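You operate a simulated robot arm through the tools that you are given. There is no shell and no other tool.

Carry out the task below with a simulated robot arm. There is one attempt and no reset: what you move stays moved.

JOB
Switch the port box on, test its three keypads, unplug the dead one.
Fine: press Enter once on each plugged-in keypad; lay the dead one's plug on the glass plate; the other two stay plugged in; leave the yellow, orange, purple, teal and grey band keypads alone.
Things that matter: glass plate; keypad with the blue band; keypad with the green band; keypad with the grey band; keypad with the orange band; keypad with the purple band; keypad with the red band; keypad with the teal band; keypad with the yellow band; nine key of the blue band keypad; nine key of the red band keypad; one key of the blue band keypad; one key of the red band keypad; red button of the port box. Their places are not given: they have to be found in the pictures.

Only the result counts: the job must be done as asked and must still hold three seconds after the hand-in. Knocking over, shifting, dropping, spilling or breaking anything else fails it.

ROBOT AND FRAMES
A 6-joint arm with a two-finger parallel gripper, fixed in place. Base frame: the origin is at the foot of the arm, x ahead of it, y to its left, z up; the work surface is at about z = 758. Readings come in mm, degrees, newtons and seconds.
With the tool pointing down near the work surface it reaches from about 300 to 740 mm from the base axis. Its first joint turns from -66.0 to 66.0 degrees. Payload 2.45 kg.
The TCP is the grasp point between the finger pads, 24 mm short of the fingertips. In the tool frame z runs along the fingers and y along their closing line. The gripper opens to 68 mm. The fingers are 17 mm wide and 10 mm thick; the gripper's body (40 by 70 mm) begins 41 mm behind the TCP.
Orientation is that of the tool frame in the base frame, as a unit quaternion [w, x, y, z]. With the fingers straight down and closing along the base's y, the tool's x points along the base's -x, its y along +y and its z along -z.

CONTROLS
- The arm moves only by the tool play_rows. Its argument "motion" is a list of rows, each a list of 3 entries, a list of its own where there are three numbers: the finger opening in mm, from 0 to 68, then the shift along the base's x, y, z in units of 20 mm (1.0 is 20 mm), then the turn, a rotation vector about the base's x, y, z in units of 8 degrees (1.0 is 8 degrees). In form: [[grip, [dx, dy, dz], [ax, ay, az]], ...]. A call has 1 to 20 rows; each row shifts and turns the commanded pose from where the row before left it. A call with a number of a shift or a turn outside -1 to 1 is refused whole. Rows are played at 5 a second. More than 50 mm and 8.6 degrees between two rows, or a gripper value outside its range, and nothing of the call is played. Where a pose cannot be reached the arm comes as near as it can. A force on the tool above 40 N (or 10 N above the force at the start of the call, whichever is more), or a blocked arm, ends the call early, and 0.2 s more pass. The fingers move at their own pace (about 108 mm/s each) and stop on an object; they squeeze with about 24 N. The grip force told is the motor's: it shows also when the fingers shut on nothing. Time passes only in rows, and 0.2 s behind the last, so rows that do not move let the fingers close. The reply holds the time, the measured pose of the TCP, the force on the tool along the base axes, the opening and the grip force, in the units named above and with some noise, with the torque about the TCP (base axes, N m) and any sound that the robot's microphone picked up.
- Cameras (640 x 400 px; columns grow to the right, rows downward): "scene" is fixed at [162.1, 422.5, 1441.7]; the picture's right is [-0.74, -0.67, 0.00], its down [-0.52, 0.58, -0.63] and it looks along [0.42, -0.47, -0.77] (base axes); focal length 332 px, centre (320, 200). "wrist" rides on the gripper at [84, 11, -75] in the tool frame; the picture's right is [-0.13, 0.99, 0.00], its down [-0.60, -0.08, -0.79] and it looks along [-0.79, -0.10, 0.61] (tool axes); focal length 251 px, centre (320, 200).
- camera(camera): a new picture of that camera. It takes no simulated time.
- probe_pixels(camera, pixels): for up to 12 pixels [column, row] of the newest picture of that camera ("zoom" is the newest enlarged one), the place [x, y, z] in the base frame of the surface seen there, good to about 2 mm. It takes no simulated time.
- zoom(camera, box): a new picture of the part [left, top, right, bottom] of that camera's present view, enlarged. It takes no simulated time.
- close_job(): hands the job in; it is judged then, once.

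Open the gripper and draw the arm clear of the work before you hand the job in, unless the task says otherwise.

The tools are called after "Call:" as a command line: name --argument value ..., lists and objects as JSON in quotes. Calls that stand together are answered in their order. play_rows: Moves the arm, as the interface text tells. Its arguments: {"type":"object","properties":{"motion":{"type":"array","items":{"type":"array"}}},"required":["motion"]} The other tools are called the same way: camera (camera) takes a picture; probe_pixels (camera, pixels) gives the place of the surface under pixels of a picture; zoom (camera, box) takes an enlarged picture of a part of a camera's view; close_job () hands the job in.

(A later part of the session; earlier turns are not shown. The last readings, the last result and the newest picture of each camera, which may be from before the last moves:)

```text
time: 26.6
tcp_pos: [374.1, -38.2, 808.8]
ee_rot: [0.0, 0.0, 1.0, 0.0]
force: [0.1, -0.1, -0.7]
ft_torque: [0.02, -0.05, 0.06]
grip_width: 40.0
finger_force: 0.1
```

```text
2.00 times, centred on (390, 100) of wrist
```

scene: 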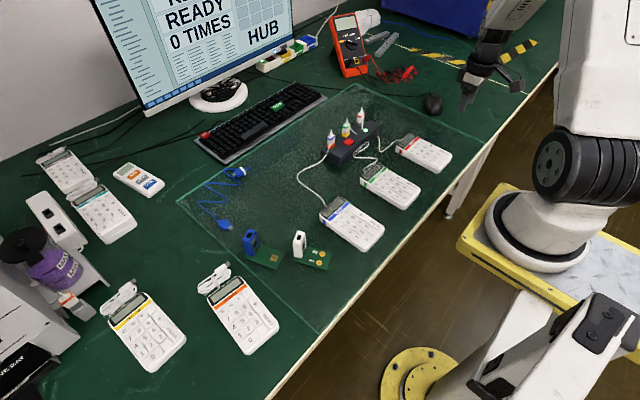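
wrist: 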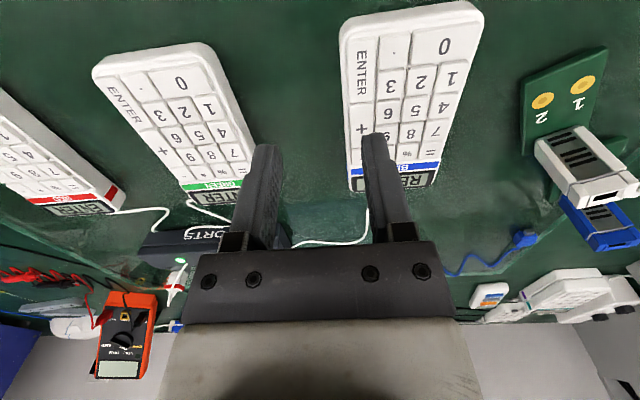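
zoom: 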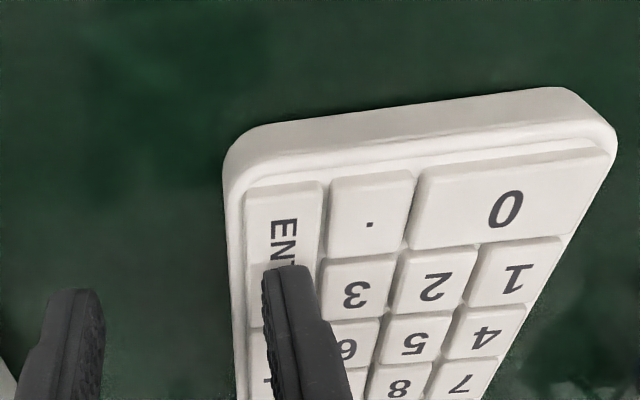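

The finger hovers over blue's ENTER. I press to the same commanded depth (TCP≈802).

Call:
play_rows --motion '[[40, [0, 0, -0.1], [0, 0, 0]], [40, [0, 0, -0.05], [0, 0, 0]], [40, [0, 0, -0.05], [0, 0, 0]], [40, [0, 0, -0.05], [0, 0, 0]], [40, [0, 0, -0.05], [0, 0, 0]], [40, [0, 0, 0], [0, 0, 0]]]'

Call:
zoom --camera "scene" --box '[310, 170, 410, 260]'

Call:
zoom --camera "scene" --box '[90, 0, 330, 110]'

```text
time: 28.0
tcp_pos: [374.6, -38.9, 802.9]
ee_rot: [0.0, 0.0, 1.0, 0.0]
force: [-0.9, 0.2, 1.2]
ft_torque: [0.01, -0.04, -0.01]
grip_width: 40.4
finger_force: 0.7
heard: click
```

```text
4.44 times, centred on (360, 215) of scene
```

zoom: 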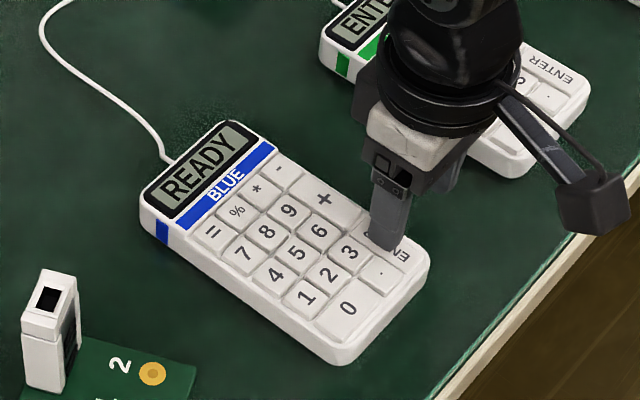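

```text
2.67 times, centred on (210, 55) of scene
```

zoom: 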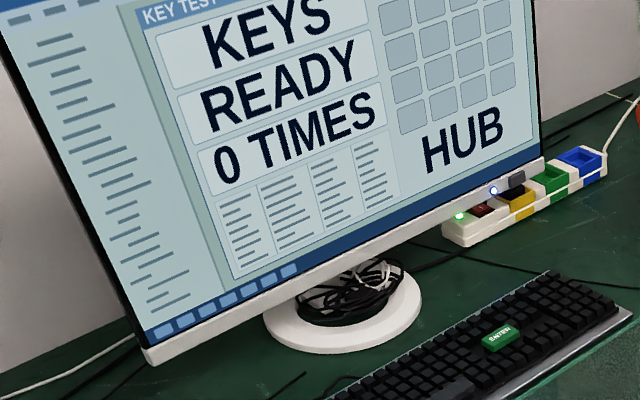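

Click heard but blue still shows READY — blue appears to be the dead one. I lift off and recheck all displays.

Call:
play_rows --motion '[[40, [0, 0, 0.2], [0, 0, 0]], [40, [0, 0, 0.8], [0, 0, 0]], [40, [0, 0, 1], [0, 0, 0]], [40, [0, 0, 1], [0, 0, 0]], [40, [0, 0, 1], [0, 0, 0]], [40, [0, 0, 1], [0, 0, 0]], [40, [0, 0, 1], [0, 0, 0]], [40, [0, 0, 1], [0, 0, 0]], [40, [0, 0, 0], [0, 0, 0]]]'

Call:
zoom --camera "scene" --box '[310, 100, 470, 260]'

Call:
camera --camera "wrist"

```text
time: 30.0
tcp_pos: [373.4, -40.7, 942.7]
ee_rot: [0.001, 0.0, 1.0, -0.001]
force: [0.0, 0.7, 0.7]
ft_torque: [0.0, -0.01, 0.03]
grip_width: 39.9
finger_force: 0.1
```

```text
2.50 times, centred on (390, 180) of scene
```

zoom: 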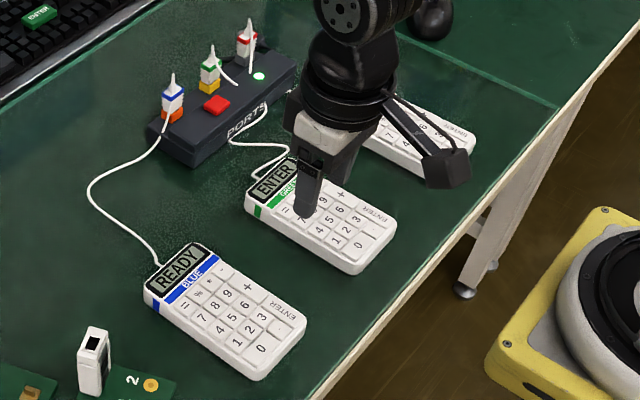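

```text
taken
```

wrist: 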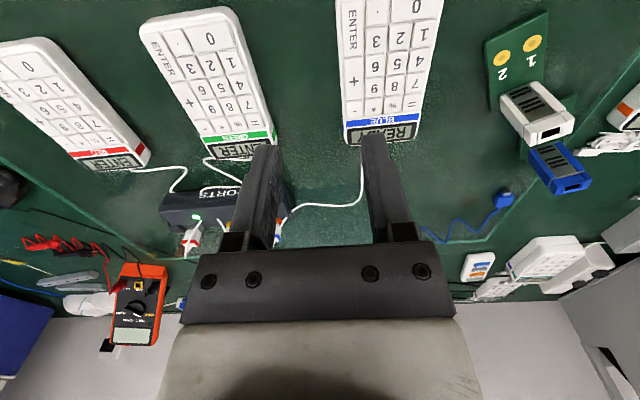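

Blue shows READY while red and green show ENTER, so blue is dead. I move in front of the blue plug, gripper open, for a close look.

Call:
play_rows --motion '[[50, [0.85, -0.55, 0], [0, 0, 0]], [50, [0.85, -0.55, 0], [0, 0, 0]], [50, [0.85, -0.55, 0], [0, 0, 0]], [50, [0.85, -0.55, 0], [0, 0, 0]], [50, [0.85, -0.55, 0], [0, 0, 0]], [50, [0.85, -0.55, 0], [0, 0, 0]], [50, [0.85, -0.55, 0], [0, 0, 0]], [50, [0.85, -0.55, 0], [0, 0, 0]], [50, [0.85, -0.55, 0], [0, 0, 0]], [50, [0.85, -0.4, 0], [0, 0, 0]], [50, [0, 0, 0], [0, 0, 0]]]'

Call:
camera --camera "wrist"

Call:
zoom --camera "scene" --box '[315, 120, 365, 170]'

```text
time: 32.4
tcp_pos: [542.8, -144.9, 942.3]
ee_rot: [0.0, 0.0, 1.0, 0.0]
force: [0.2, -0.7, 0.1]
ft_torque: [0.01, 0.03, -0.02]
grip_width: 50.2
finger_force: 0.1
```

```text
taken
```

wrist: 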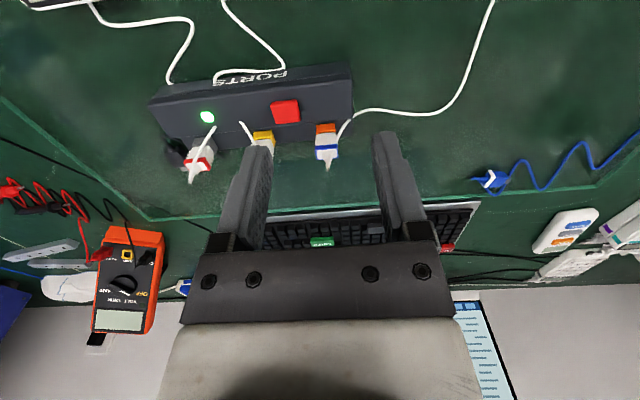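

```text
8.00 times, centred on (340, 145) of scene
```

zoom: 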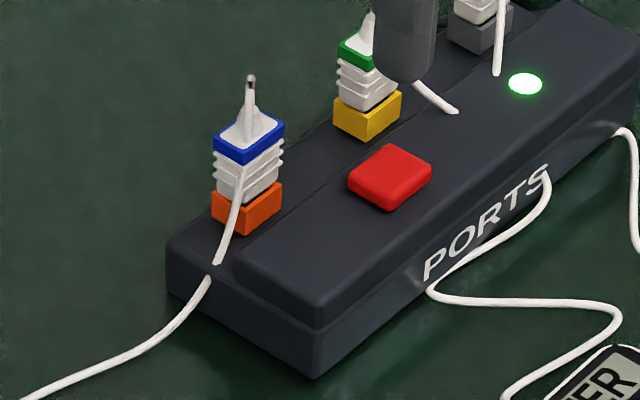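

Call:
probe_pixels --camera "zoom" --pixels '[[252, 85], [248, 115], [225, 153], [265, 145], [225, 180], [265, 170], [228, 215], [265, 208], [190, 255], [214, 258], [236, 210], [205, 285]]'

Call:
zoom --camera "wrist" --box '[290, 95, 370, 175]'

```text
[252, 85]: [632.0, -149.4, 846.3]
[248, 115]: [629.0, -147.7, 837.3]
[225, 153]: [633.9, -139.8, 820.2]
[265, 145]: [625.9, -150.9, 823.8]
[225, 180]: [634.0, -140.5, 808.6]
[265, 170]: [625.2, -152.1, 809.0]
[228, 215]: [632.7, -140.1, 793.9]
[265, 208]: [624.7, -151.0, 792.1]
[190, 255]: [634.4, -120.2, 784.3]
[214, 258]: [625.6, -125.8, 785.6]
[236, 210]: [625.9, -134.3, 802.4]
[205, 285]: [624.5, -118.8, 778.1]
```

```text
5.00 times, centred on (330, 135) of wrist
```

zoom: 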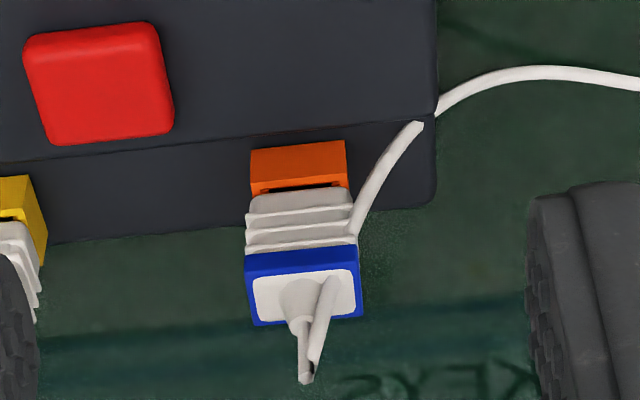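

I probe the plug's edges in the wrist zoom: blue band corners (247,255), (357,250), collar (252,165), (345,160), and wire points.

Call:
probe_pixels --camera "zoom" --pixels '[[250, 262], [352, 257], [300, 262], [255, 230], [345, 222], [256, 170], [340, 165], [300, 300], [306, 370], [365, 200], [410, 130], [258, 310]]'

Call:
probe_pixels --camera "zoom" --pixels '[[265, 290], [345, 300], [320, 150], [300, 158], [252, 150], [344, 145], [300, 190], [385, 165], [350, 310], [100, 180], [400, 200], [280, 320]]'

```text
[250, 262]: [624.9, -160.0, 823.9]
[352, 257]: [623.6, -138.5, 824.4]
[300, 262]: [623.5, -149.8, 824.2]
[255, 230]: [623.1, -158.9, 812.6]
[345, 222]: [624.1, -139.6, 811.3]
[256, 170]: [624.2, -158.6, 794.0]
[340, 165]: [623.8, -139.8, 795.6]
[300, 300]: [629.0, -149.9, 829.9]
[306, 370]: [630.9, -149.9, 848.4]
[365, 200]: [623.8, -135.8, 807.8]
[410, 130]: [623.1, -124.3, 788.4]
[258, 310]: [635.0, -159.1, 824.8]
```

```text
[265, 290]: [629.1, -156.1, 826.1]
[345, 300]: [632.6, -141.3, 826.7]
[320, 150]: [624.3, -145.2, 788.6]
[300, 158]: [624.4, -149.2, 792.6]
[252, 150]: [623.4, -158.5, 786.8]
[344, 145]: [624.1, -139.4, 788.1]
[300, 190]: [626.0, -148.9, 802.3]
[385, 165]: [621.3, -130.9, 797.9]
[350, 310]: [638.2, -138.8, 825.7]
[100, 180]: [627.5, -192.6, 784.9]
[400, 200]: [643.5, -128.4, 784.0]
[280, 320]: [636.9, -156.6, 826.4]
```

Plug body spans x 624–638, y -160.5–-138, z 803–826 with centre ≈(631,-149.5); its collar top is ~801. I move above it with 44 mm opening, tips still above the cable apex (848).

Call:
play_rows --motion '[[44, [0.873, -0.042, -0.4], [0, 0, 0]], [44, [0.873, -0.042, -0.4], [0, 0, 0]], [44, [0.873, -0.042, -0.4], [0, 0, 0]], [44, [0.873, -0.042, -0.4], [0, 0, 0]], [44, [0.873, -0.042, -0.4], [0, 0, 0]], [44, [0, 0, 0], [0, 0, 0]]]'

Call:
camera --camera "wrist"

Call:
zoom --camera "scene" --box '[300, 90, 380, 170]'

```text
time: 33.8
tcp_pos: [630.3, -148.1, 902.7]
ee_rot: [0.0, 0.0, 1.0, 0.0]
force: [-0.6, -0.3, 0.0]
ft_torque: [0.02, -0.02, -0.05]
grip_width: 44.1
finger_force: 0.1
```

```text
taken
```

wrist: 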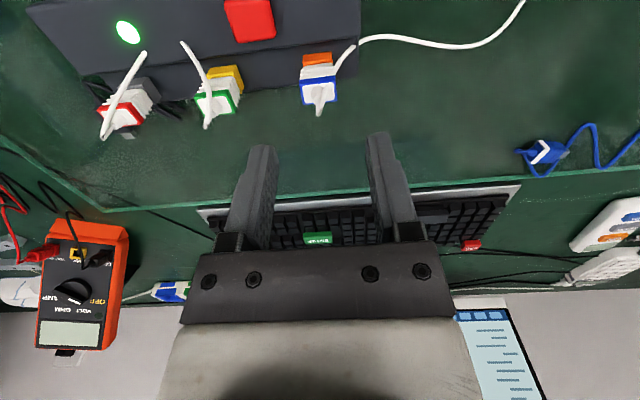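

```text
5.00 times, centred on (340, 130) of scene
```

zoom: 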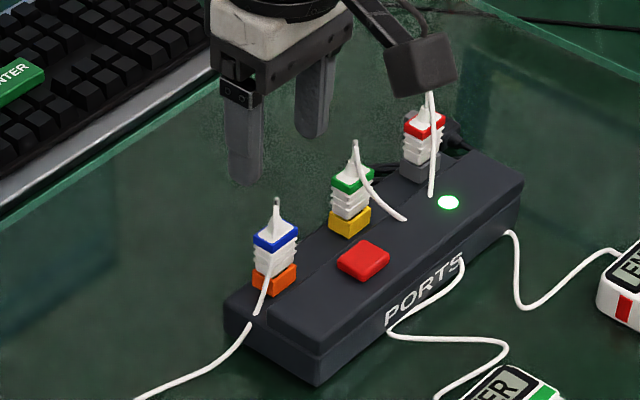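

Wrist view shows the blue plug at (320,92) between the finger directions. I probe it once more from this closer view.

Call:
zoom --camera "wrist" --box '[270, 30, 390, 130]'

Call:
probe_pixels --camera "wrist" --pixels '[[319, 86], [301, 92], [338, 90], [303, 100], [336, 99], [305, 75], [333, 73], [318, 60], [320, 114], [263, 150], [378, 140]]'

```text
4.00 times, centred on (330, 80) of wrist
```

zoom: 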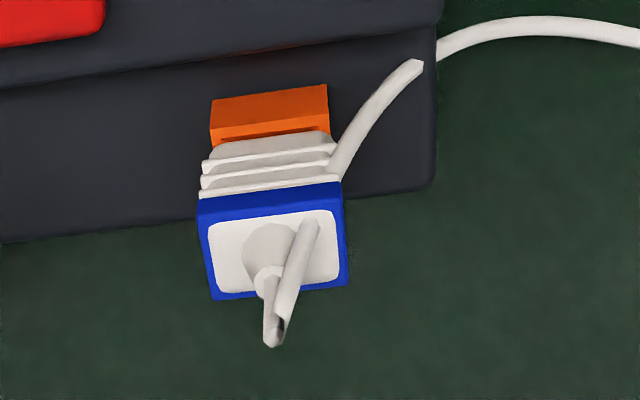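

```text
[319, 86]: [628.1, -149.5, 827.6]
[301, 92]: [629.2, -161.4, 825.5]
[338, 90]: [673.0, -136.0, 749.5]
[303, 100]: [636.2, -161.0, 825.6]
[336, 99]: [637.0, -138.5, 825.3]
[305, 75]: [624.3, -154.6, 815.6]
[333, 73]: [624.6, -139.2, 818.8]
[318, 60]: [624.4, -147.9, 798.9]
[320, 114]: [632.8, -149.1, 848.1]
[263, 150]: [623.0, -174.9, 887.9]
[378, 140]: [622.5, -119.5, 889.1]
```

Plug centre is (631,-149.7); fingers straddle it. I descend with tips to just above the collar (TCP ≈ 828).

Call:
play_rows --motion '[[44, [0, 0, -0.8], [0, 0, 0]], [44, [0, 0, -0.8], [0, 0, 0]], [44, [0, 0, -0.8], [0, 0, 0]], [44, [0, 0, -0.6], [0, 0, 0]], [44, [0, 0, -0.4], [0, 0, 0]], [44, [0, 0, -0.3], [0, 0, 0]], [44, [0, 0, 0], [0, 0, 0]]]'

Call:
zoom --camera "scene" --box '[300, 90, 380, 170]'

Call:
camera --camera "wrist"

```text
time: 35.4
tcp_pos: [630.5, -150.2, 828.2]
ee_rot: [0.0, 0.0, 1.0, 0.0]
force: [0.0, 0.5, 0.0]
ft_torque: [-0.01, -0.01, 0.0]
grip_width: 44.3
finger_force: 0.0
```

```text
5.00 times, centred on (340, 130) of scene
```

zoom: 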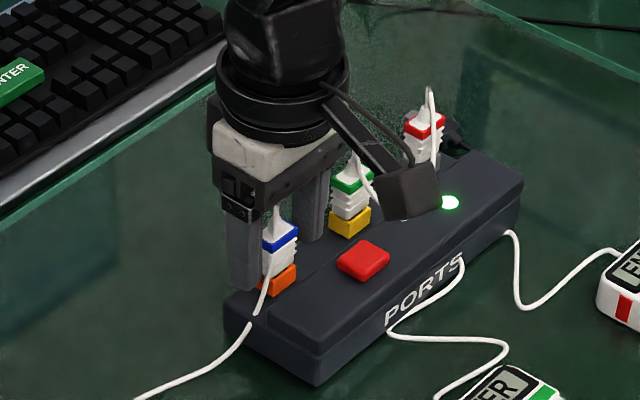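

```text
taken
```

wrist: 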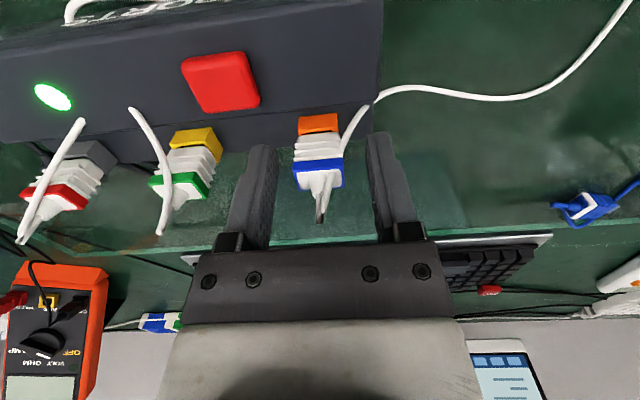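

Plug at (318,170) is centred between the fingers. I close the gripper gradually without moving.

Call:
play_rows --motion '[[32, [0, 0, 0], [0, 0, 0]], [26, [0, 0, 0], [0, 0, 0]], [22, [0, 0, 0], [0, 0, 0]], [18, [0, 0, 0], [0, 0, 0]], [10, [0, 0, 0], [0, 0, 0]], [10, [0, 0, 0], [0, 0, 0]]]'

Call:
zoom --camera "scene" --box '[300, 90, 380, 170]'

Call:
camera --camera "wrist"

```text
time: 36.8
tcp_pos: [630.6, -150.1, 828.1]
ee_rot: [0.0, 0.0, 1.0, 0.0]
force: [0.4, -3.6, -0.8]
ft_torque: [-0.04, 0.01, 0.01]
grip_width: 21.2
finger_force: 23.8
```

```text
5.00 times, centred on (340, 130) of scene
```

zoom: 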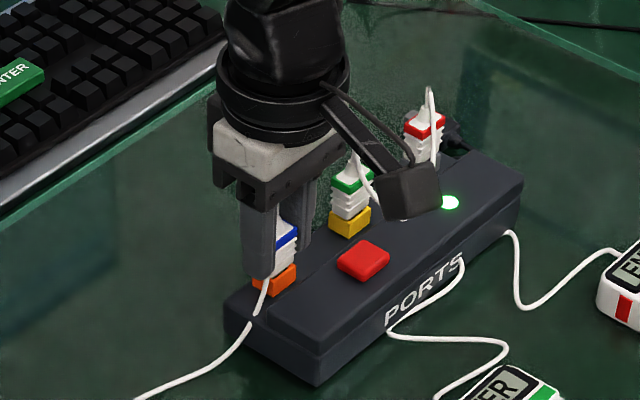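

```text
taken
```

wrist: 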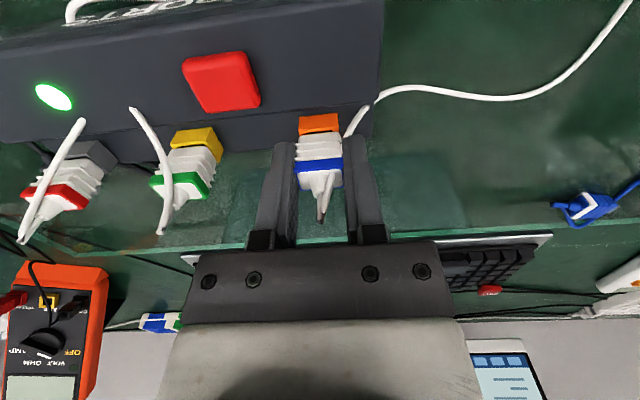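

Plug gripped at 21.2 mm width. I pull straight up in 2 mm steps.

Call:
play_rows --motion '[[10, [0, -0.02, 0.1], [0, 0, 0]], [10, [0, 0, 0.1], [0, 0, 0]], [10, [0, 0, 0.1], [0, 0, 0]], [10, [0, 0, 0.1], [0, 0, 0]], [10, [0, 0, 0], [0, 0, 0]]]'

Call:
zoom --camera "scene" --box '[300, 90, 380, 170]'

Call:
zoom --camera "wrist" --box '[240, 60, 400, 260]'

```text
time: 38.0
tcp_pos: [631.6, -150.0, 836.4]
ee_rot: [-0.001, 0.001, 1.0, 0.0]
force: [0.6, 0.0, 0.1]
ft_torque: [0.01, 0.01, -0.01]
grip_width: 21.0
finger_force: 23.9
```

```text
5.00 times, centred on (340, 130) of scene
```

zoom: 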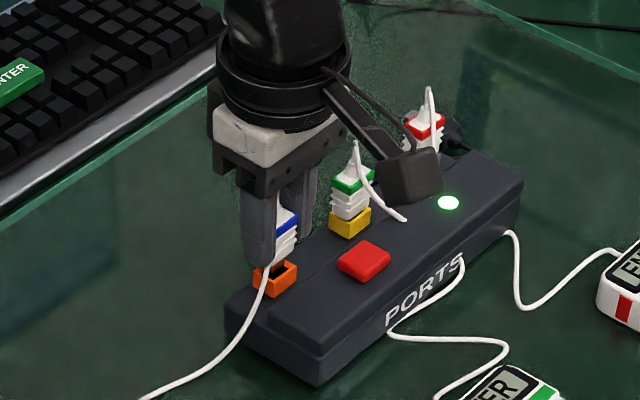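

```text
2.00 times, centred on (320, 160) of wrist
```

zoom: 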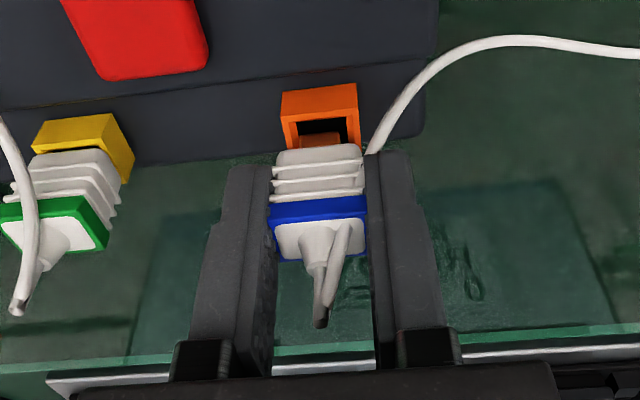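

The plug has slid out by 8 mm and the orange socket is open. I continue straight up 70 mm.

Call:
play_rows --motion '[[10, [0, 0, 0.3], [0, 0, 0]], [10, [0, 0, 0.5], [0, 0, 0]], [10, [0, 0, 0.7], [0, 0, 0]], [10, [0, 0, 0.7], [0, 0, 0]], [10, [0, 0, 0.7], [0, 0, 0]], [10, [0, 0, 0.6], [0, 0, 0]], [10, [0, 0, 0], [0, 0, 0]]]'

Call:
camera --camera "scene"

Call:
zoom --camera "scene" --box '[270, 70, 400, 200]'

Call:
camera --camera "wrist"

```text
time: 39.6
tcp_pos: [630.7, -149.8, 905.4]
ee_rot: [0.0, 0.0, 1.0, 0.0]
force: [-0.2, 1.0, 0.5]
ft_torque: [0.0, -0.01, -0.02]
grip_width: 21.1
finger_force: 23.6
```

```text
taken
```

scene: 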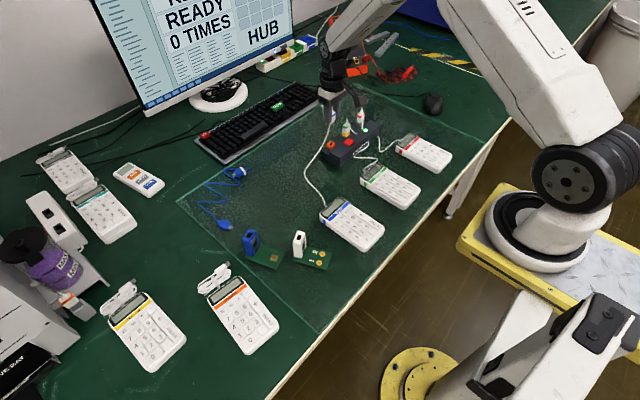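

```text
3.08 times, centred on (335, 135) of scene
```

zoom: 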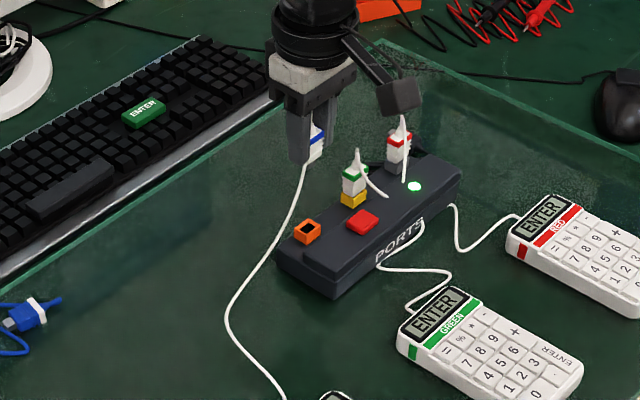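

```text
taken
```

wrist: 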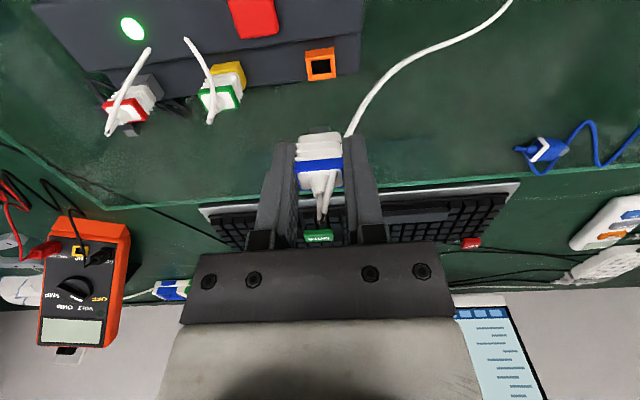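

Plug is out and the box hasn't moved. I carry it left to the free glass at about (600,-50), staying high.

Call:
play_rows --motion '[[10, [-0.1, 0.6, 0], [0, 0, 0]], [10, [-0.2, 0.9, 0], [0, 0, 0]], [10, [-0.3, 0.9, 0], [0, 0, 0]], [10, [-0.3, 0.9, 0], [0, 0, 0]], [10, [-0.3, 0.9, 0], [0, 0, 0]], [10, [-0.3, 0.8, 0], [0, 0, 0]], [10, [0, 0, 0], [0, 0, 0]]]'

Call:
camera --camera "scene"

Call:
camera --camera "wrist"

```text
time: 41.2
tcp_pos: [599.7, -49.0, 906.3]
ee_rot: [0.0, 0.0, 1.0, 0.0]
force: [0.3, 0.5, -0.1]
ft_torque: [0.03, 0.01, 0.04]
grip_width: 20.8
finger_force: 23.9
```

```text
taken
```

scene: 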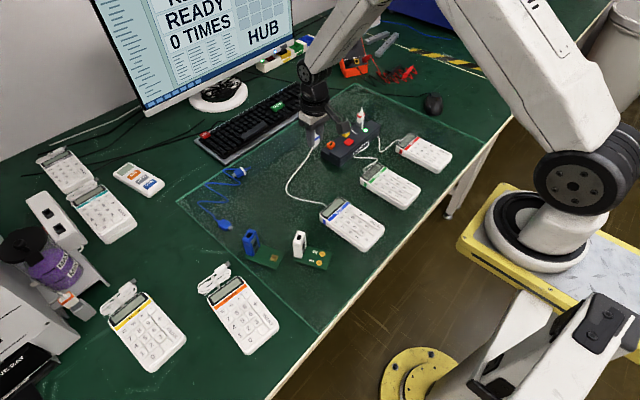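

```text
taken
```

wrist: 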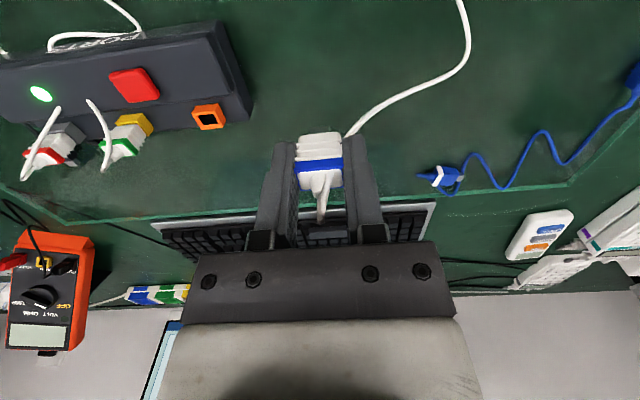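

Plug is held at (320,165) in the wrist view, all clear. I tilt the tool about +y (fingers toward the base) by 24° in the air to test feasibility.

Call:
play_rows --motion '[[10, [0, 0, 0], [0, 0.5, 0]], [10, [0, 0, 0], [0, 1, 0]], [10, [0, 0, 0], [0, 1, 0]], [10, [0, 0, 0], [0, 0.5, 0]], [10, [0, 0, 0], [0, 0, 0]]]'

Call:
zoom --camera "scene" --box '[240, 50, 400, 230]'

```text
time: 42.4
tcp_pos: [600.7, -50.3, 906.0]
ee_rot: [-0.208, 0.0, 0.978, 0.0]
force: [0.7, -0.5, 0.0]
ft_torque: [-0.02, 0.0, 0.02]
grip_width: 20.7
finger_force: 23.7
```

```text
2.22 times, centred on (320, 140) of scene
```

zoom: 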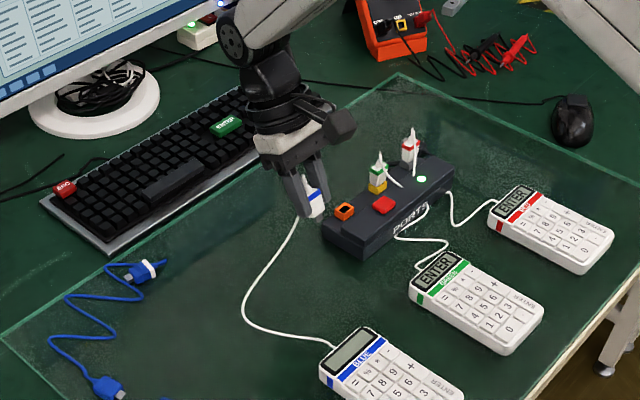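

Tilt followed exactly (24°), blue's display is now blank. I tilt a further 32° to 56° total.

Call:
play_rows --motion '[[10, [0, 0, 0], [0, 1, 0]], [10, [0, 0, 0], [0, 1, 0]], [10, [0, 0, 0], [0, 1, 0]], [10, [0, 0, 0], [0, 1, 0]], [10, [0, 0, 0], [0, 0, 0]]]'

Call:
zoom --camera "scene" --box '[240, 50, 400, 230]'

Call:
camera --camera "wrist"

```text
time: 43.6
tcp_pos: [590.2, -48.8, 906.0]
ee_rot: [-0.469, 0.0, 0.883, 0.0]
force: [-0.2, 0.0, 0.6]
ft_torque: [-0.03, 0.0, -0.01]
grip_width: 20.9
finger_force: 24.3
out of reach, approached as far as the arm can: row 4
```

```text
2.22 times, centred on (320, 140) of scene
```

zoom: 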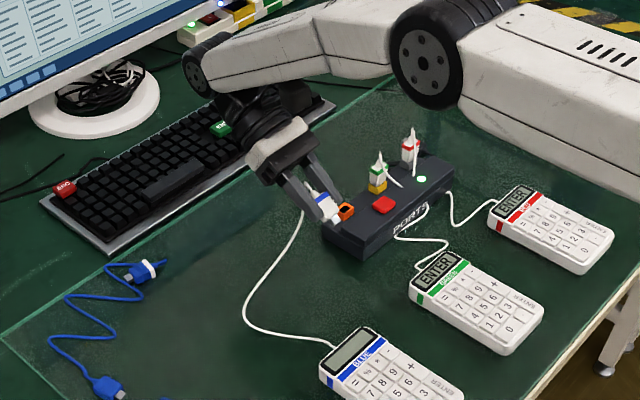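

```text
taken
```

wrist: 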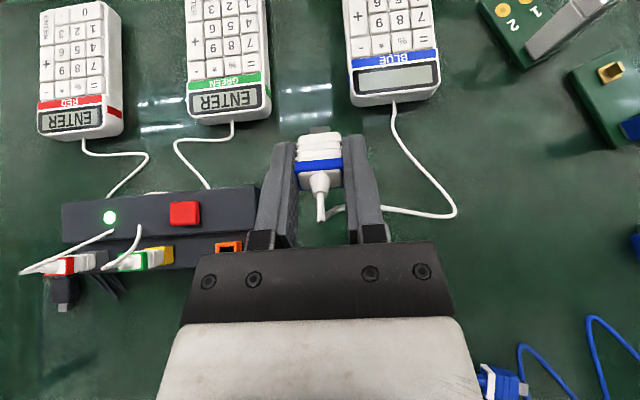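

At 56° tilt the arm hit its reach limit (x pulled to 590). I move 40+ mm back toward the base for margin, staying high.

Call:
play_rows --motion '[[10, [-0.6, 0, 0], [0, 0, 0]], [10, [-0.8, 0, 0], [0, 0, 0]], [10, [-0.8, 0, 0], [0, 0, 0]], [10, [-0.3, 0, 0], [0, 0, 0]], [10, [0, 0, 0], [0, 0, 0]]]'

Call:
camera --camera "wrist"

Call:
zoom --camera "scene" --box '[240, 50, 400, 230]'

```text
time: 44.8
tcp_pos: [540.5, -50.0, 905.2]
ee_rot: [-0.469, -0.001, 0.883, 0.0]
force: [0.7, 0.4, -0.4]
ft_torque: [0.01, 0.0, -0.01]
grip_width: 20.7
finger_force: 24.9
```

```text
taken
```

wrist: 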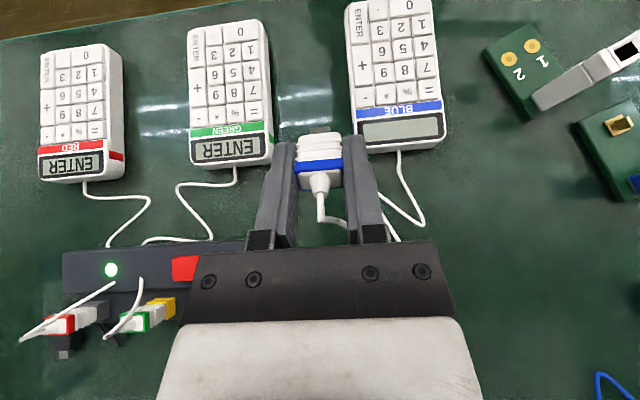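

```text
2.22 times, centred on (320, 140) of scene
```

zoom: 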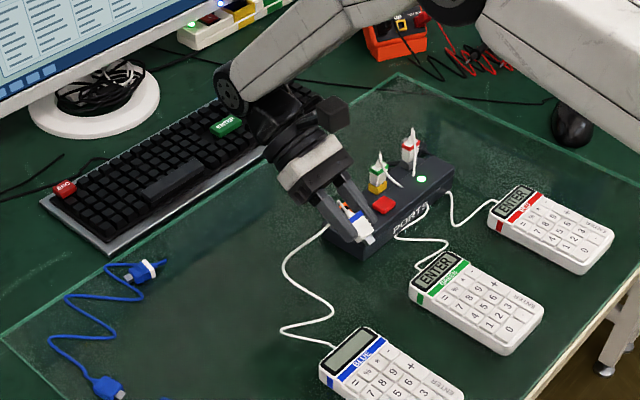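

TCP is (540,-50,905) tilted 56°. I nudge +12 mm in x for clearance from the blue keypad's corner and lower most of the way.

Call:
play_rows --motion '[[10, [0.6, -0.3, -0.5], [0, 0, 0]], [10, [0, 0, -1], [0, 0, 0]], [10, [0, 0, -1], [0, 0, 0]], [10, [0, 0, -1], [0, 0, 0]], [10, [0, 0, -0.7], [0, 0, 0]], [10, [0, 0, 0], [0, 0, 0]]]'

Call:
zoom --camera "scene" --box '[240, 50, 400, 230]'

Call:
camera --camera "wrist"

```text
time: 46.2
tcp_pos: [551.9, -55.2, 821.6]
ee_rot: [-0.469, 0.0, 0.883, 0.0]
force: [-0.1, -0.2, -0.4]
ft_torque: [0.03, 0.0, 0.0]
grip_width: 21.1
finger_force: 23.6
```

```text
2.22 times, centred on (320, 140) of scene
```

zoom: 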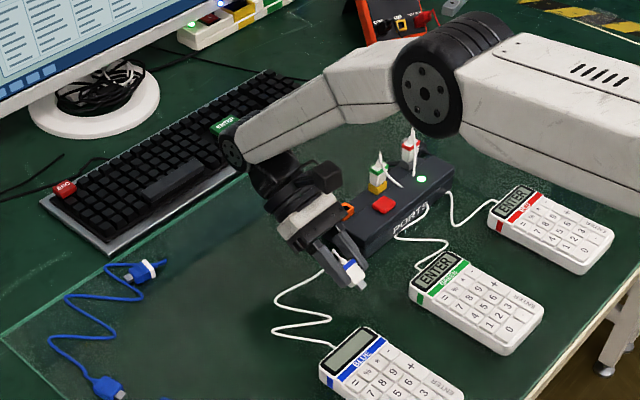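

```text
taken
```

wrist: 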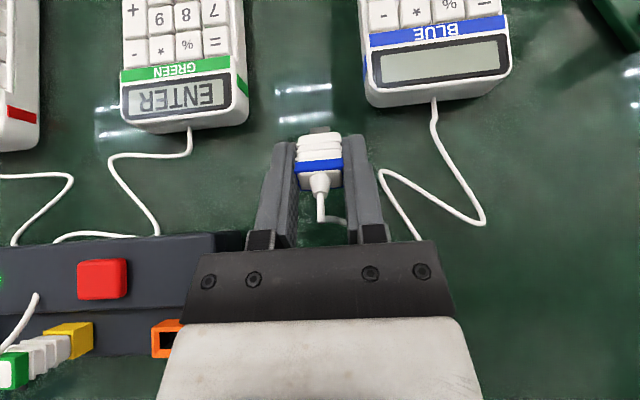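

Tilt and reach hold at z=821. I lower a further 32 mm to just above expected contact.

Call:
play_rows --motion '[[10, [0, 0, -0.6], [0, 0, 0]], [10, [0, 0, -0.5], [0, 0, 0]], [10, [0, 0, -0.3], [0, 0, 0]], [10, [0, 0, -0.2], [0, 0, 0]], [10, [0, 0, 0], [0, 0, 0]]]'

Call:
zoom --camera "scene" --box '[290, 100, 370, 200]'

Call:
camera --camera "wrist"

```text
time: 47.4
tcp_pos: [551.6, -55.1, 789.8]
ee_rot: [-0.47, -0.001, 0.883, 0.0]
force: [-0.8, -0.9, 0.1]
ft_torque: [-0.01, 0.02, 0.02]
grip_width: 20.8
finger_force: 23.9
```

```text
4.00 times, centred on (330, 150) of scene
```

zoom: 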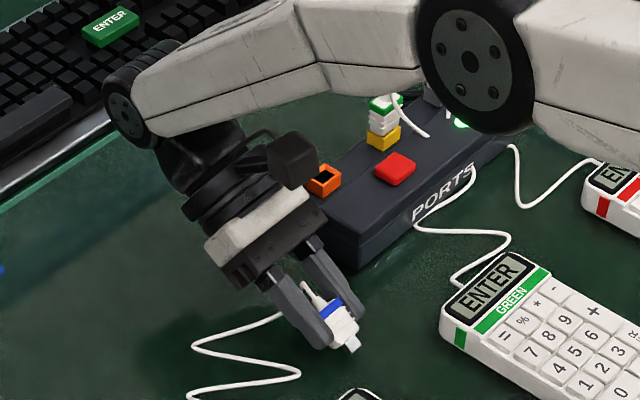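

```text
taken
```

wrist: 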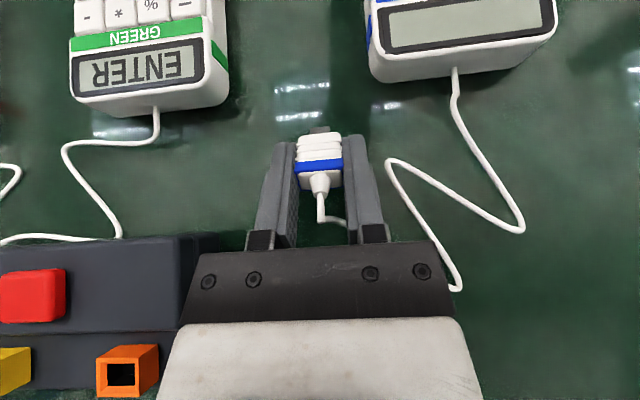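

The connector tip is visible at (352,345). I probe it, the plate near, and the plug to find the height left.

Call:
probe_pixels --camera "zoom" --pixels '[[352, 340], [354, 350], [345, 325], [340, 300], [318, 338], [330, 345], [370, 360], [400, 330], [300, 380], [335, 318]]'

Call:
zoom --camera "wrist" --box '[240, 100, 400, 260]'

```text
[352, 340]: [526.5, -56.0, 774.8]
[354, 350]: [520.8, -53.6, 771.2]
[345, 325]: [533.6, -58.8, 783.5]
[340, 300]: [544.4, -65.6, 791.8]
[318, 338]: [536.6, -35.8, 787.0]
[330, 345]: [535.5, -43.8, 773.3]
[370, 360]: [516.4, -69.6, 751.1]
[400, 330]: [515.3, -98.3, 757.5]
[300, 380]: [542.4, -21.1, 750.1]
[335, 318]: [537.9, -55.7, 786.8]
```

```text
2.50 times, centred on (320, 180) of wrist
```

zoom: 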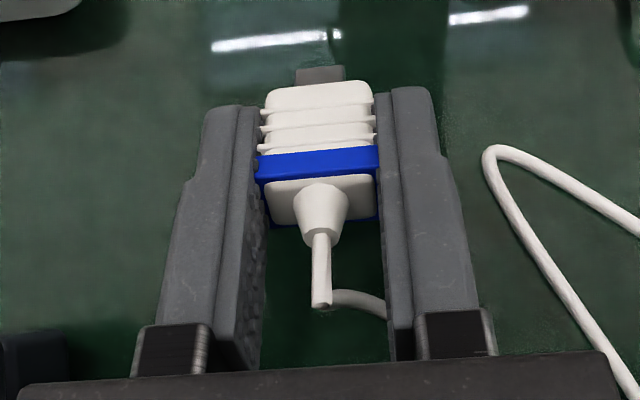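

Connector tip is ~10 mm above the glass. I lower 8 mm in small steps and check the force.

Call:
play_rows --motion '[[10, [0, 0, -0.1], [0, 0, 0]], [10, [0, 0, -0.1], [0, 0, 0]], [10, [0, 0, -0.1], [0, 0, 0]], [10, [0, 0, -0.1], [0, 0, 0]], [10, [0, 0, 0], [0, 0, 0]]]'

Call:
zoom --camera "scene" --box '[300, 150, 360, 210]'

```text
time: 48.6
tcp_pos: [553.5, -56.1, 784.1]
ee_rot: [-0.47, 0.0, 0.883, 0.001]
force: [-0.9, 0.2, 15.4]
ft_torque: [0.0, 0.47, -0.02]
grip_width: 21.2
finger_force: 24.2
```

```text
6.67 times, centred on (330, 180) of scene
```

zoom: 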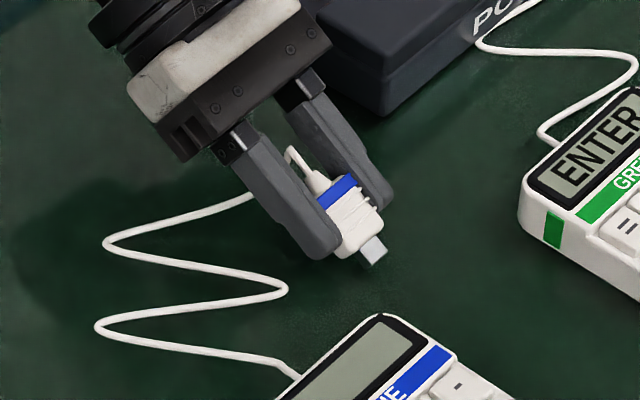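

Contact at TCP z≈784 (15 N). I lift 1.5 mm to unload and tilt 8° more so the plug lies flatter before release.

Call:
play_rows --motion '[[10, [0, 0, 0.12], [0, 0, 0]], [10, [0, 0, 0], [0, 0.5, 0]], [10, [0, 0, 0], [0, 0.5, 0]], [10, [0, 0, 0], [0, 0, 0]]]'

Call:
zoom --camera "scene" --box '[290, 130, 370, 210]'

```text
time: 49.6
tcp_pos: [536.7, -55.1, 789.7]
ee_rot: [-0.529, -0.001, 0.849, -0.001]
force: [0.6, 0.5, 0.3]
ft_torque: [0.02, 0.01, -0.02]
grip_width: 20.6
finger_force: 23.8
out of reach, approached as far as the arm can: row 3
```

```text
5.00 times, centred on (330, 170) of scene
```

zoom: 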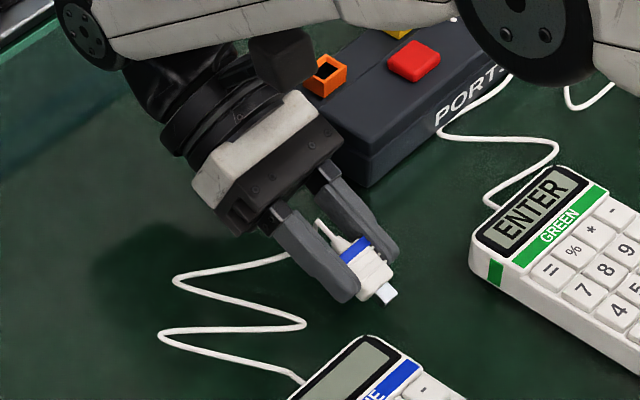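

The extra 8° pulled the TCP to x=537, closer to the keypad than I want. I go back to the 56° tilt at x≈552, which was reachable.

Call:
play_rows --motion '[[10, [0, 0, 0.1], [0, -0.5, 0]], [10, [0, 0, 0.05], [0, -0.5, 0]], [10, [0.4, 0, 0], [0, 0, 0]], [10, [0.35, 0, 0], [0, 0, 0]], [10, [0, 0, 0], [0, 0, 0]]]'

Call:
zoom --camera "scene" --box '[290, 130, 370, 210]'

```text
time: 50.8
tcp_pos: [551.8, -53.7, 792.8]
ee_rot: [-0.469, 0.0, 0.883, 0.0]
force: [-0.3, 0.6, -0.3]
ft_torque: [-0.02, -0.02, 0.03]
grip_width: 20.7
finger_force: 24.0
```

```text
5.00 times, centred on (330, 170) of scene
```

zoom: 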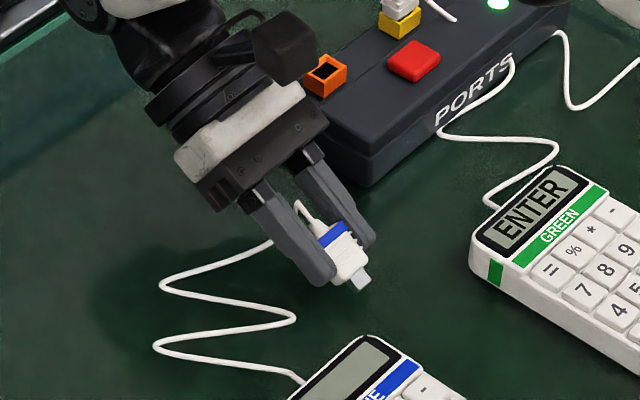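

Back at (552,-54,793), 56° tilt. I lower ~8 mm to light contact.

Call:
play_rows --motion '[[10, [0, 0, -0.15], [0, 0, 0]], [10, [0, 0, -0.1], [0, 0, 0]], [10, [0, 0, -0.08], [0, 0, 0]], [10, [0, 0, -0.05], [0, 0, 0]], [10, [0, 0, 0], [0, 0, 0]]]'

Call:
zoom --camera "scene" --box '[290, 130, 370, 210]'

```text
time: 52.0
tcp_pos: [550.7, -54.0, 785.0]
ee_rot: [-0.469, 0.001, 0.883, 0.001]
force: [-0.1, -0.5, -0.4]
ft_torque: [0.01, 0.0, -0.03]
grip_width: 21.1
finger_force: 23.5
```

```text
5.00 times, centred on (330, 170) of scene
```

zoom: 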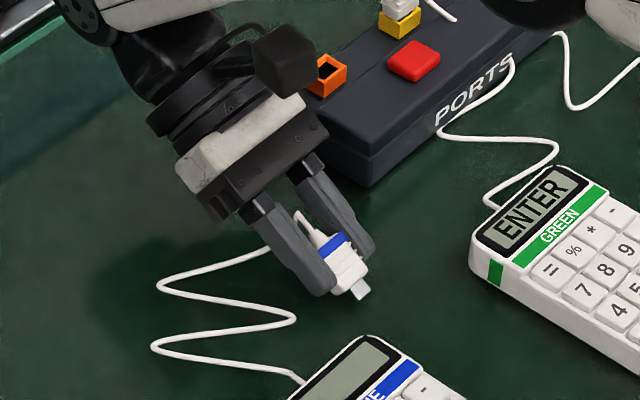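

One more millimetre or so to reach light contact with the glass.

Call:
play_rows --motion '[[10, [0, 0, -0.05], [0, 0, 0]], [10, [0, 0, 0], [0, 0, 0]]]'

```text
time: 52.6
tcp_pos: [551.0, -53.5, 784.7]
ee_rot: [-0.469, -0.001, 0.883, -0.001]
force: [-0.3, -0.3, 0.2]
ft_torque: [-0.01, 0.03, 0.04]
grip_width: 21.0
finger_force: 23.8
```

Essentially at the contact height (tip within ~1 mm of the glass). I open the fingers gradually to lay the plug down.

Call:
play_rows --motion '[[22, [0, 0, 0], [0, 0, 0]], [25, [0, 0, 0], [0, 0, 0]], [30, [0, 0, 0], [0, 0, 0]], [34, [0, 0, 0], [0, 0, 0]], [34, [0, 0, 0], [0, 0, 0]], [34, [0, 0, 0], [0, 0, 0]]]'

Call:
zoom --camera "scene" --box '[290, 130, 370, 210]'

Call:
zoom --camera "wrist" --box '[220, 80, 420, 260]'

```text
time: 54.0
tcp_pos: [551.6, -53.9, 784.5]
ee_rot: [-0.47, 0.0, 0.883, 0.0]
force: [-0.7, -1.3, 0.6]
ft_torque: [0.01, 0.03, -0.01]
grip_width: 34.1
finger_force: 0.0
```

```text
5.00 times, centred on (330, 170) of scene
```

zoom: 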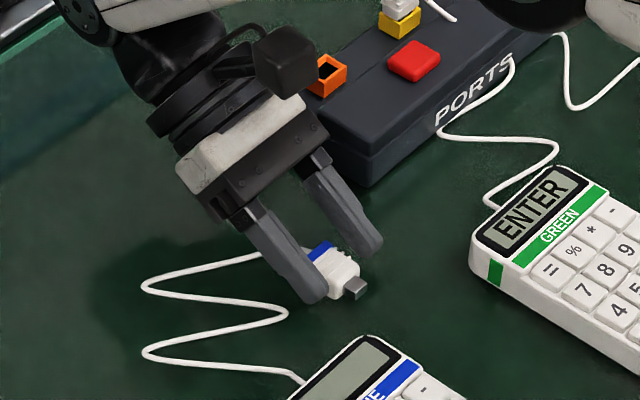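

```text
2.22 times, centred on (320, 170) of wrist
```

zoom: 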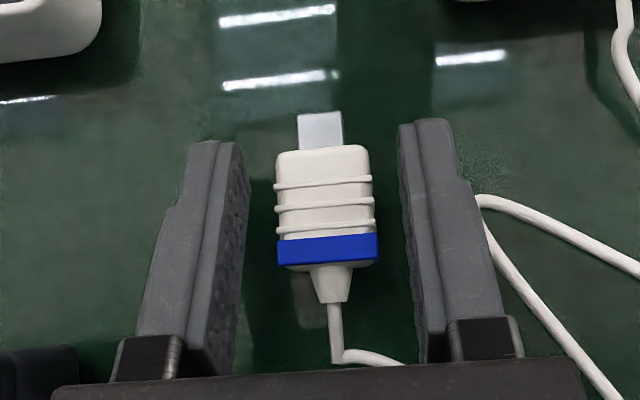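

The plug lies flat on the glass between the open fingers. I lift straight up slowly.

Call:
play_rows --motion '[[36, [0, 0, 0.2], [0, 0, 0]], [36, [0, 0, 0.4], [0, 0, 0]], [36, [0, 0, 0.8], [0, 0, 0]], [36, [0, 0, 1], [0, 0, 0]], [36, [0, 0, 1], [0, 0, 0]], [36, [0, 0, 1], [0, 0, 0]], [36, [0, 0, 1], [0, 0, 0]], [36, [0, 0, 0], [0, 0, 0]]]'

Call:
camera --camera "scene"

Call:
camera --camera "wrist"

```text
time: 55.8
tcp_pos: [551.2, -55.1, 893.8]
ee_rot: [-0.47, 0.0, 0.883, 0.001]
force: [-0.9, -0.1, -0.2]
ft_torque: [-0.04, 0.02, -0.02]
grip_width: 35.9
finger_force: 0.1
```

```text
taken
```

scene: 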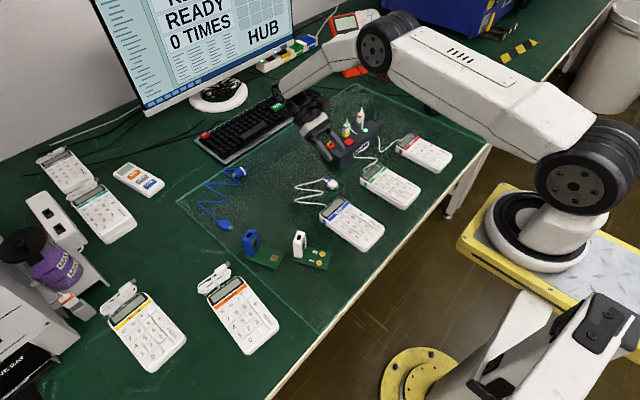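

```text
taken
```

wrist: 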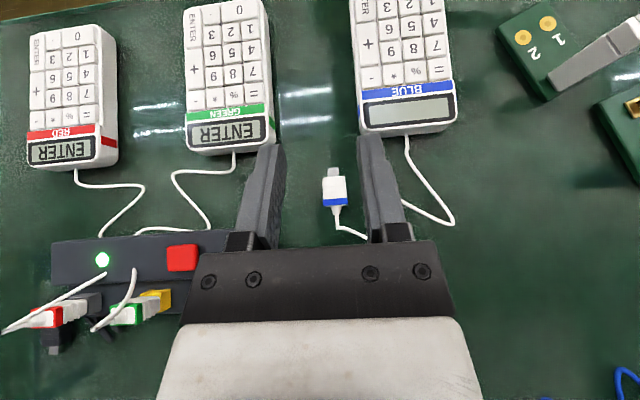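

The plug stays on the glass at (335,185). I rise further, undo the tilt and open fully.

Call:
play_rows --motion '[[50, [-0.3, 0, 1], [0, 0, 0]], [50, [-0.3, 0, 1], [0, -1, 0]], [60, [-0.3, 0, 1], [0, -1, 0]], [68, [-0.3, 0, 1], [0, -1, 0]], [68, [-0.3, 0, 0.5], [0, -1, 0]], [68, [-0.3, 0, 0.5], [0, -1, 0]], [68, [-0.3, 0, 0.5], [0, -1, 0]], [68, [-0.3, 0, 0.5], [0, -1, 0]], [68, [0, 0, 0], [0, 0, 0]]]'

Call:
camera --camera "scene"

Call:
zoom --camera "scene" --box '[280, 90, 470, 260]'

```text
time: 57.8
tcp_pos: [504.5, -53.0, 1011.4]
ee_rot: [0.001, -0.001, 1.0, 0.0]
force: [0.7, -0.5, 0.5]
ft_torque: [-0.03, -0.02, -0.01]
grip_width: 67.9
finger_force: 0.0
```

```text
taken
```

scene: 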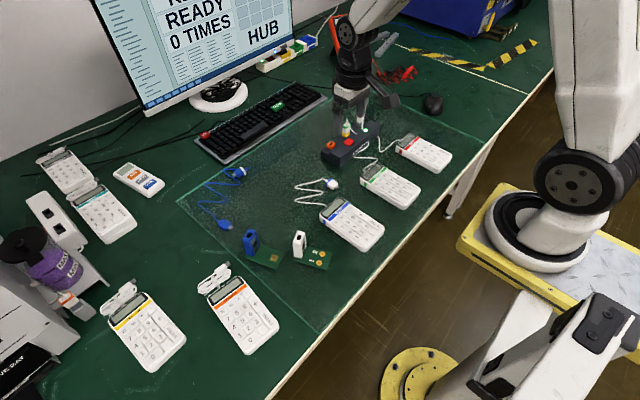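

```text
2.35 times, centred on (375, 175) of scene
```

zoom: 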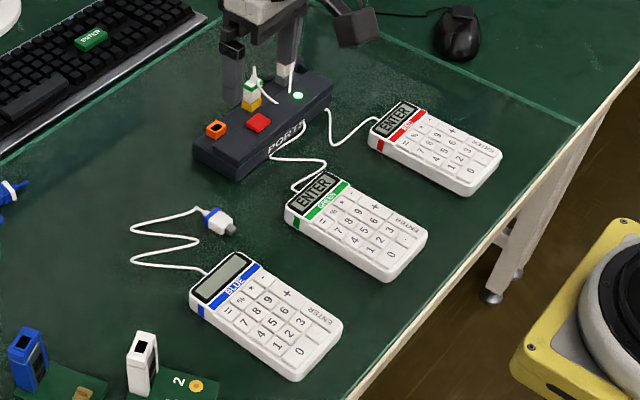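

Red/green still show ENTER, LED is lit, and the blue plug lies on the glass at (218,222 in zoom). I draw the arm back clear toward the start pose.

Call:
play_rows --motion '[[68, [-0.8, -0.6, 0.6], [0, 0, 0]], [68, [-0.8, -0.6, 0.6], [0, 0, 0]], [68, [-0.8, -0.6, 0.6], [0, 0, 0]], [68, [-0.8, -0.6, 0.6], [0, 0, 0]], [68, [-0.8, -0.6, 0.3], [0, 0, 0]], [68, [0, 0, 0], [0, 0, 0]], [68, [0, 0, 0], [0, 0, 0]], [68, [0, 0, 0], [0, 0, 0]]]'

Call:
zoom --camera "scene" --box '[280, 90, 470, 260]'

Call:
camera --camera "wrist"

Call:
camera --camera "scene"

```text
time: 59.6
tcp_pos: [423.5, -114.6, 1066.4]
ee_rot: [0.001, 0.0, 1.0, 0.0]
force: [-1.0, -0.6, -0.3]
ft_torque: [-0.02, -0.02, 0.0]
grip_width: 68.0
finger_force: 0.1
```

```text
2.35 times, centred on (375, 175) of scene
```

zoom: 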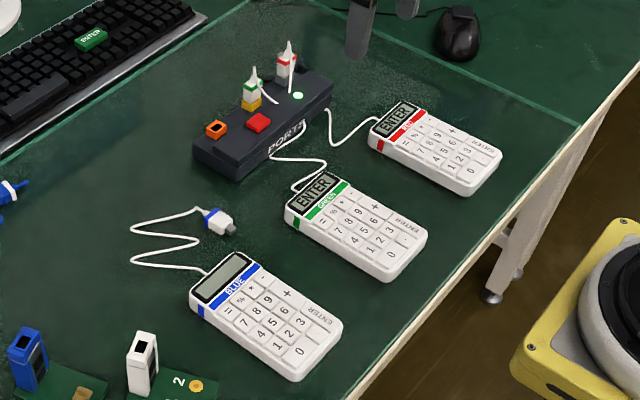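

```text
taken
```

wrist: 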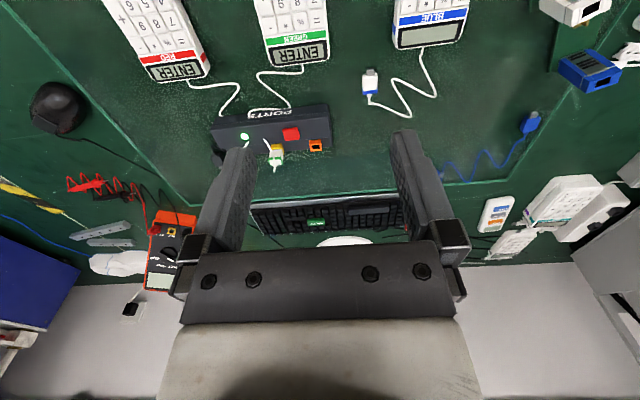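

```text
taken
```

scene: 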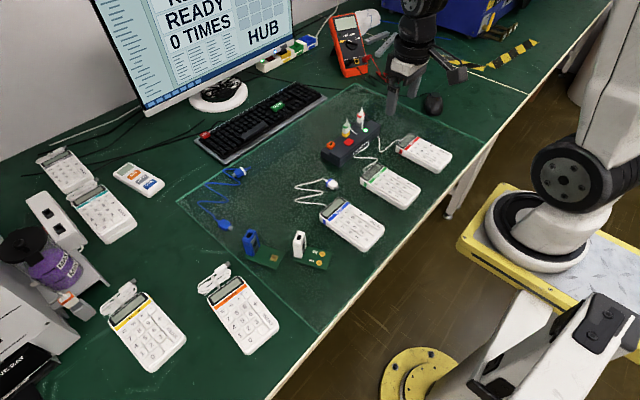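

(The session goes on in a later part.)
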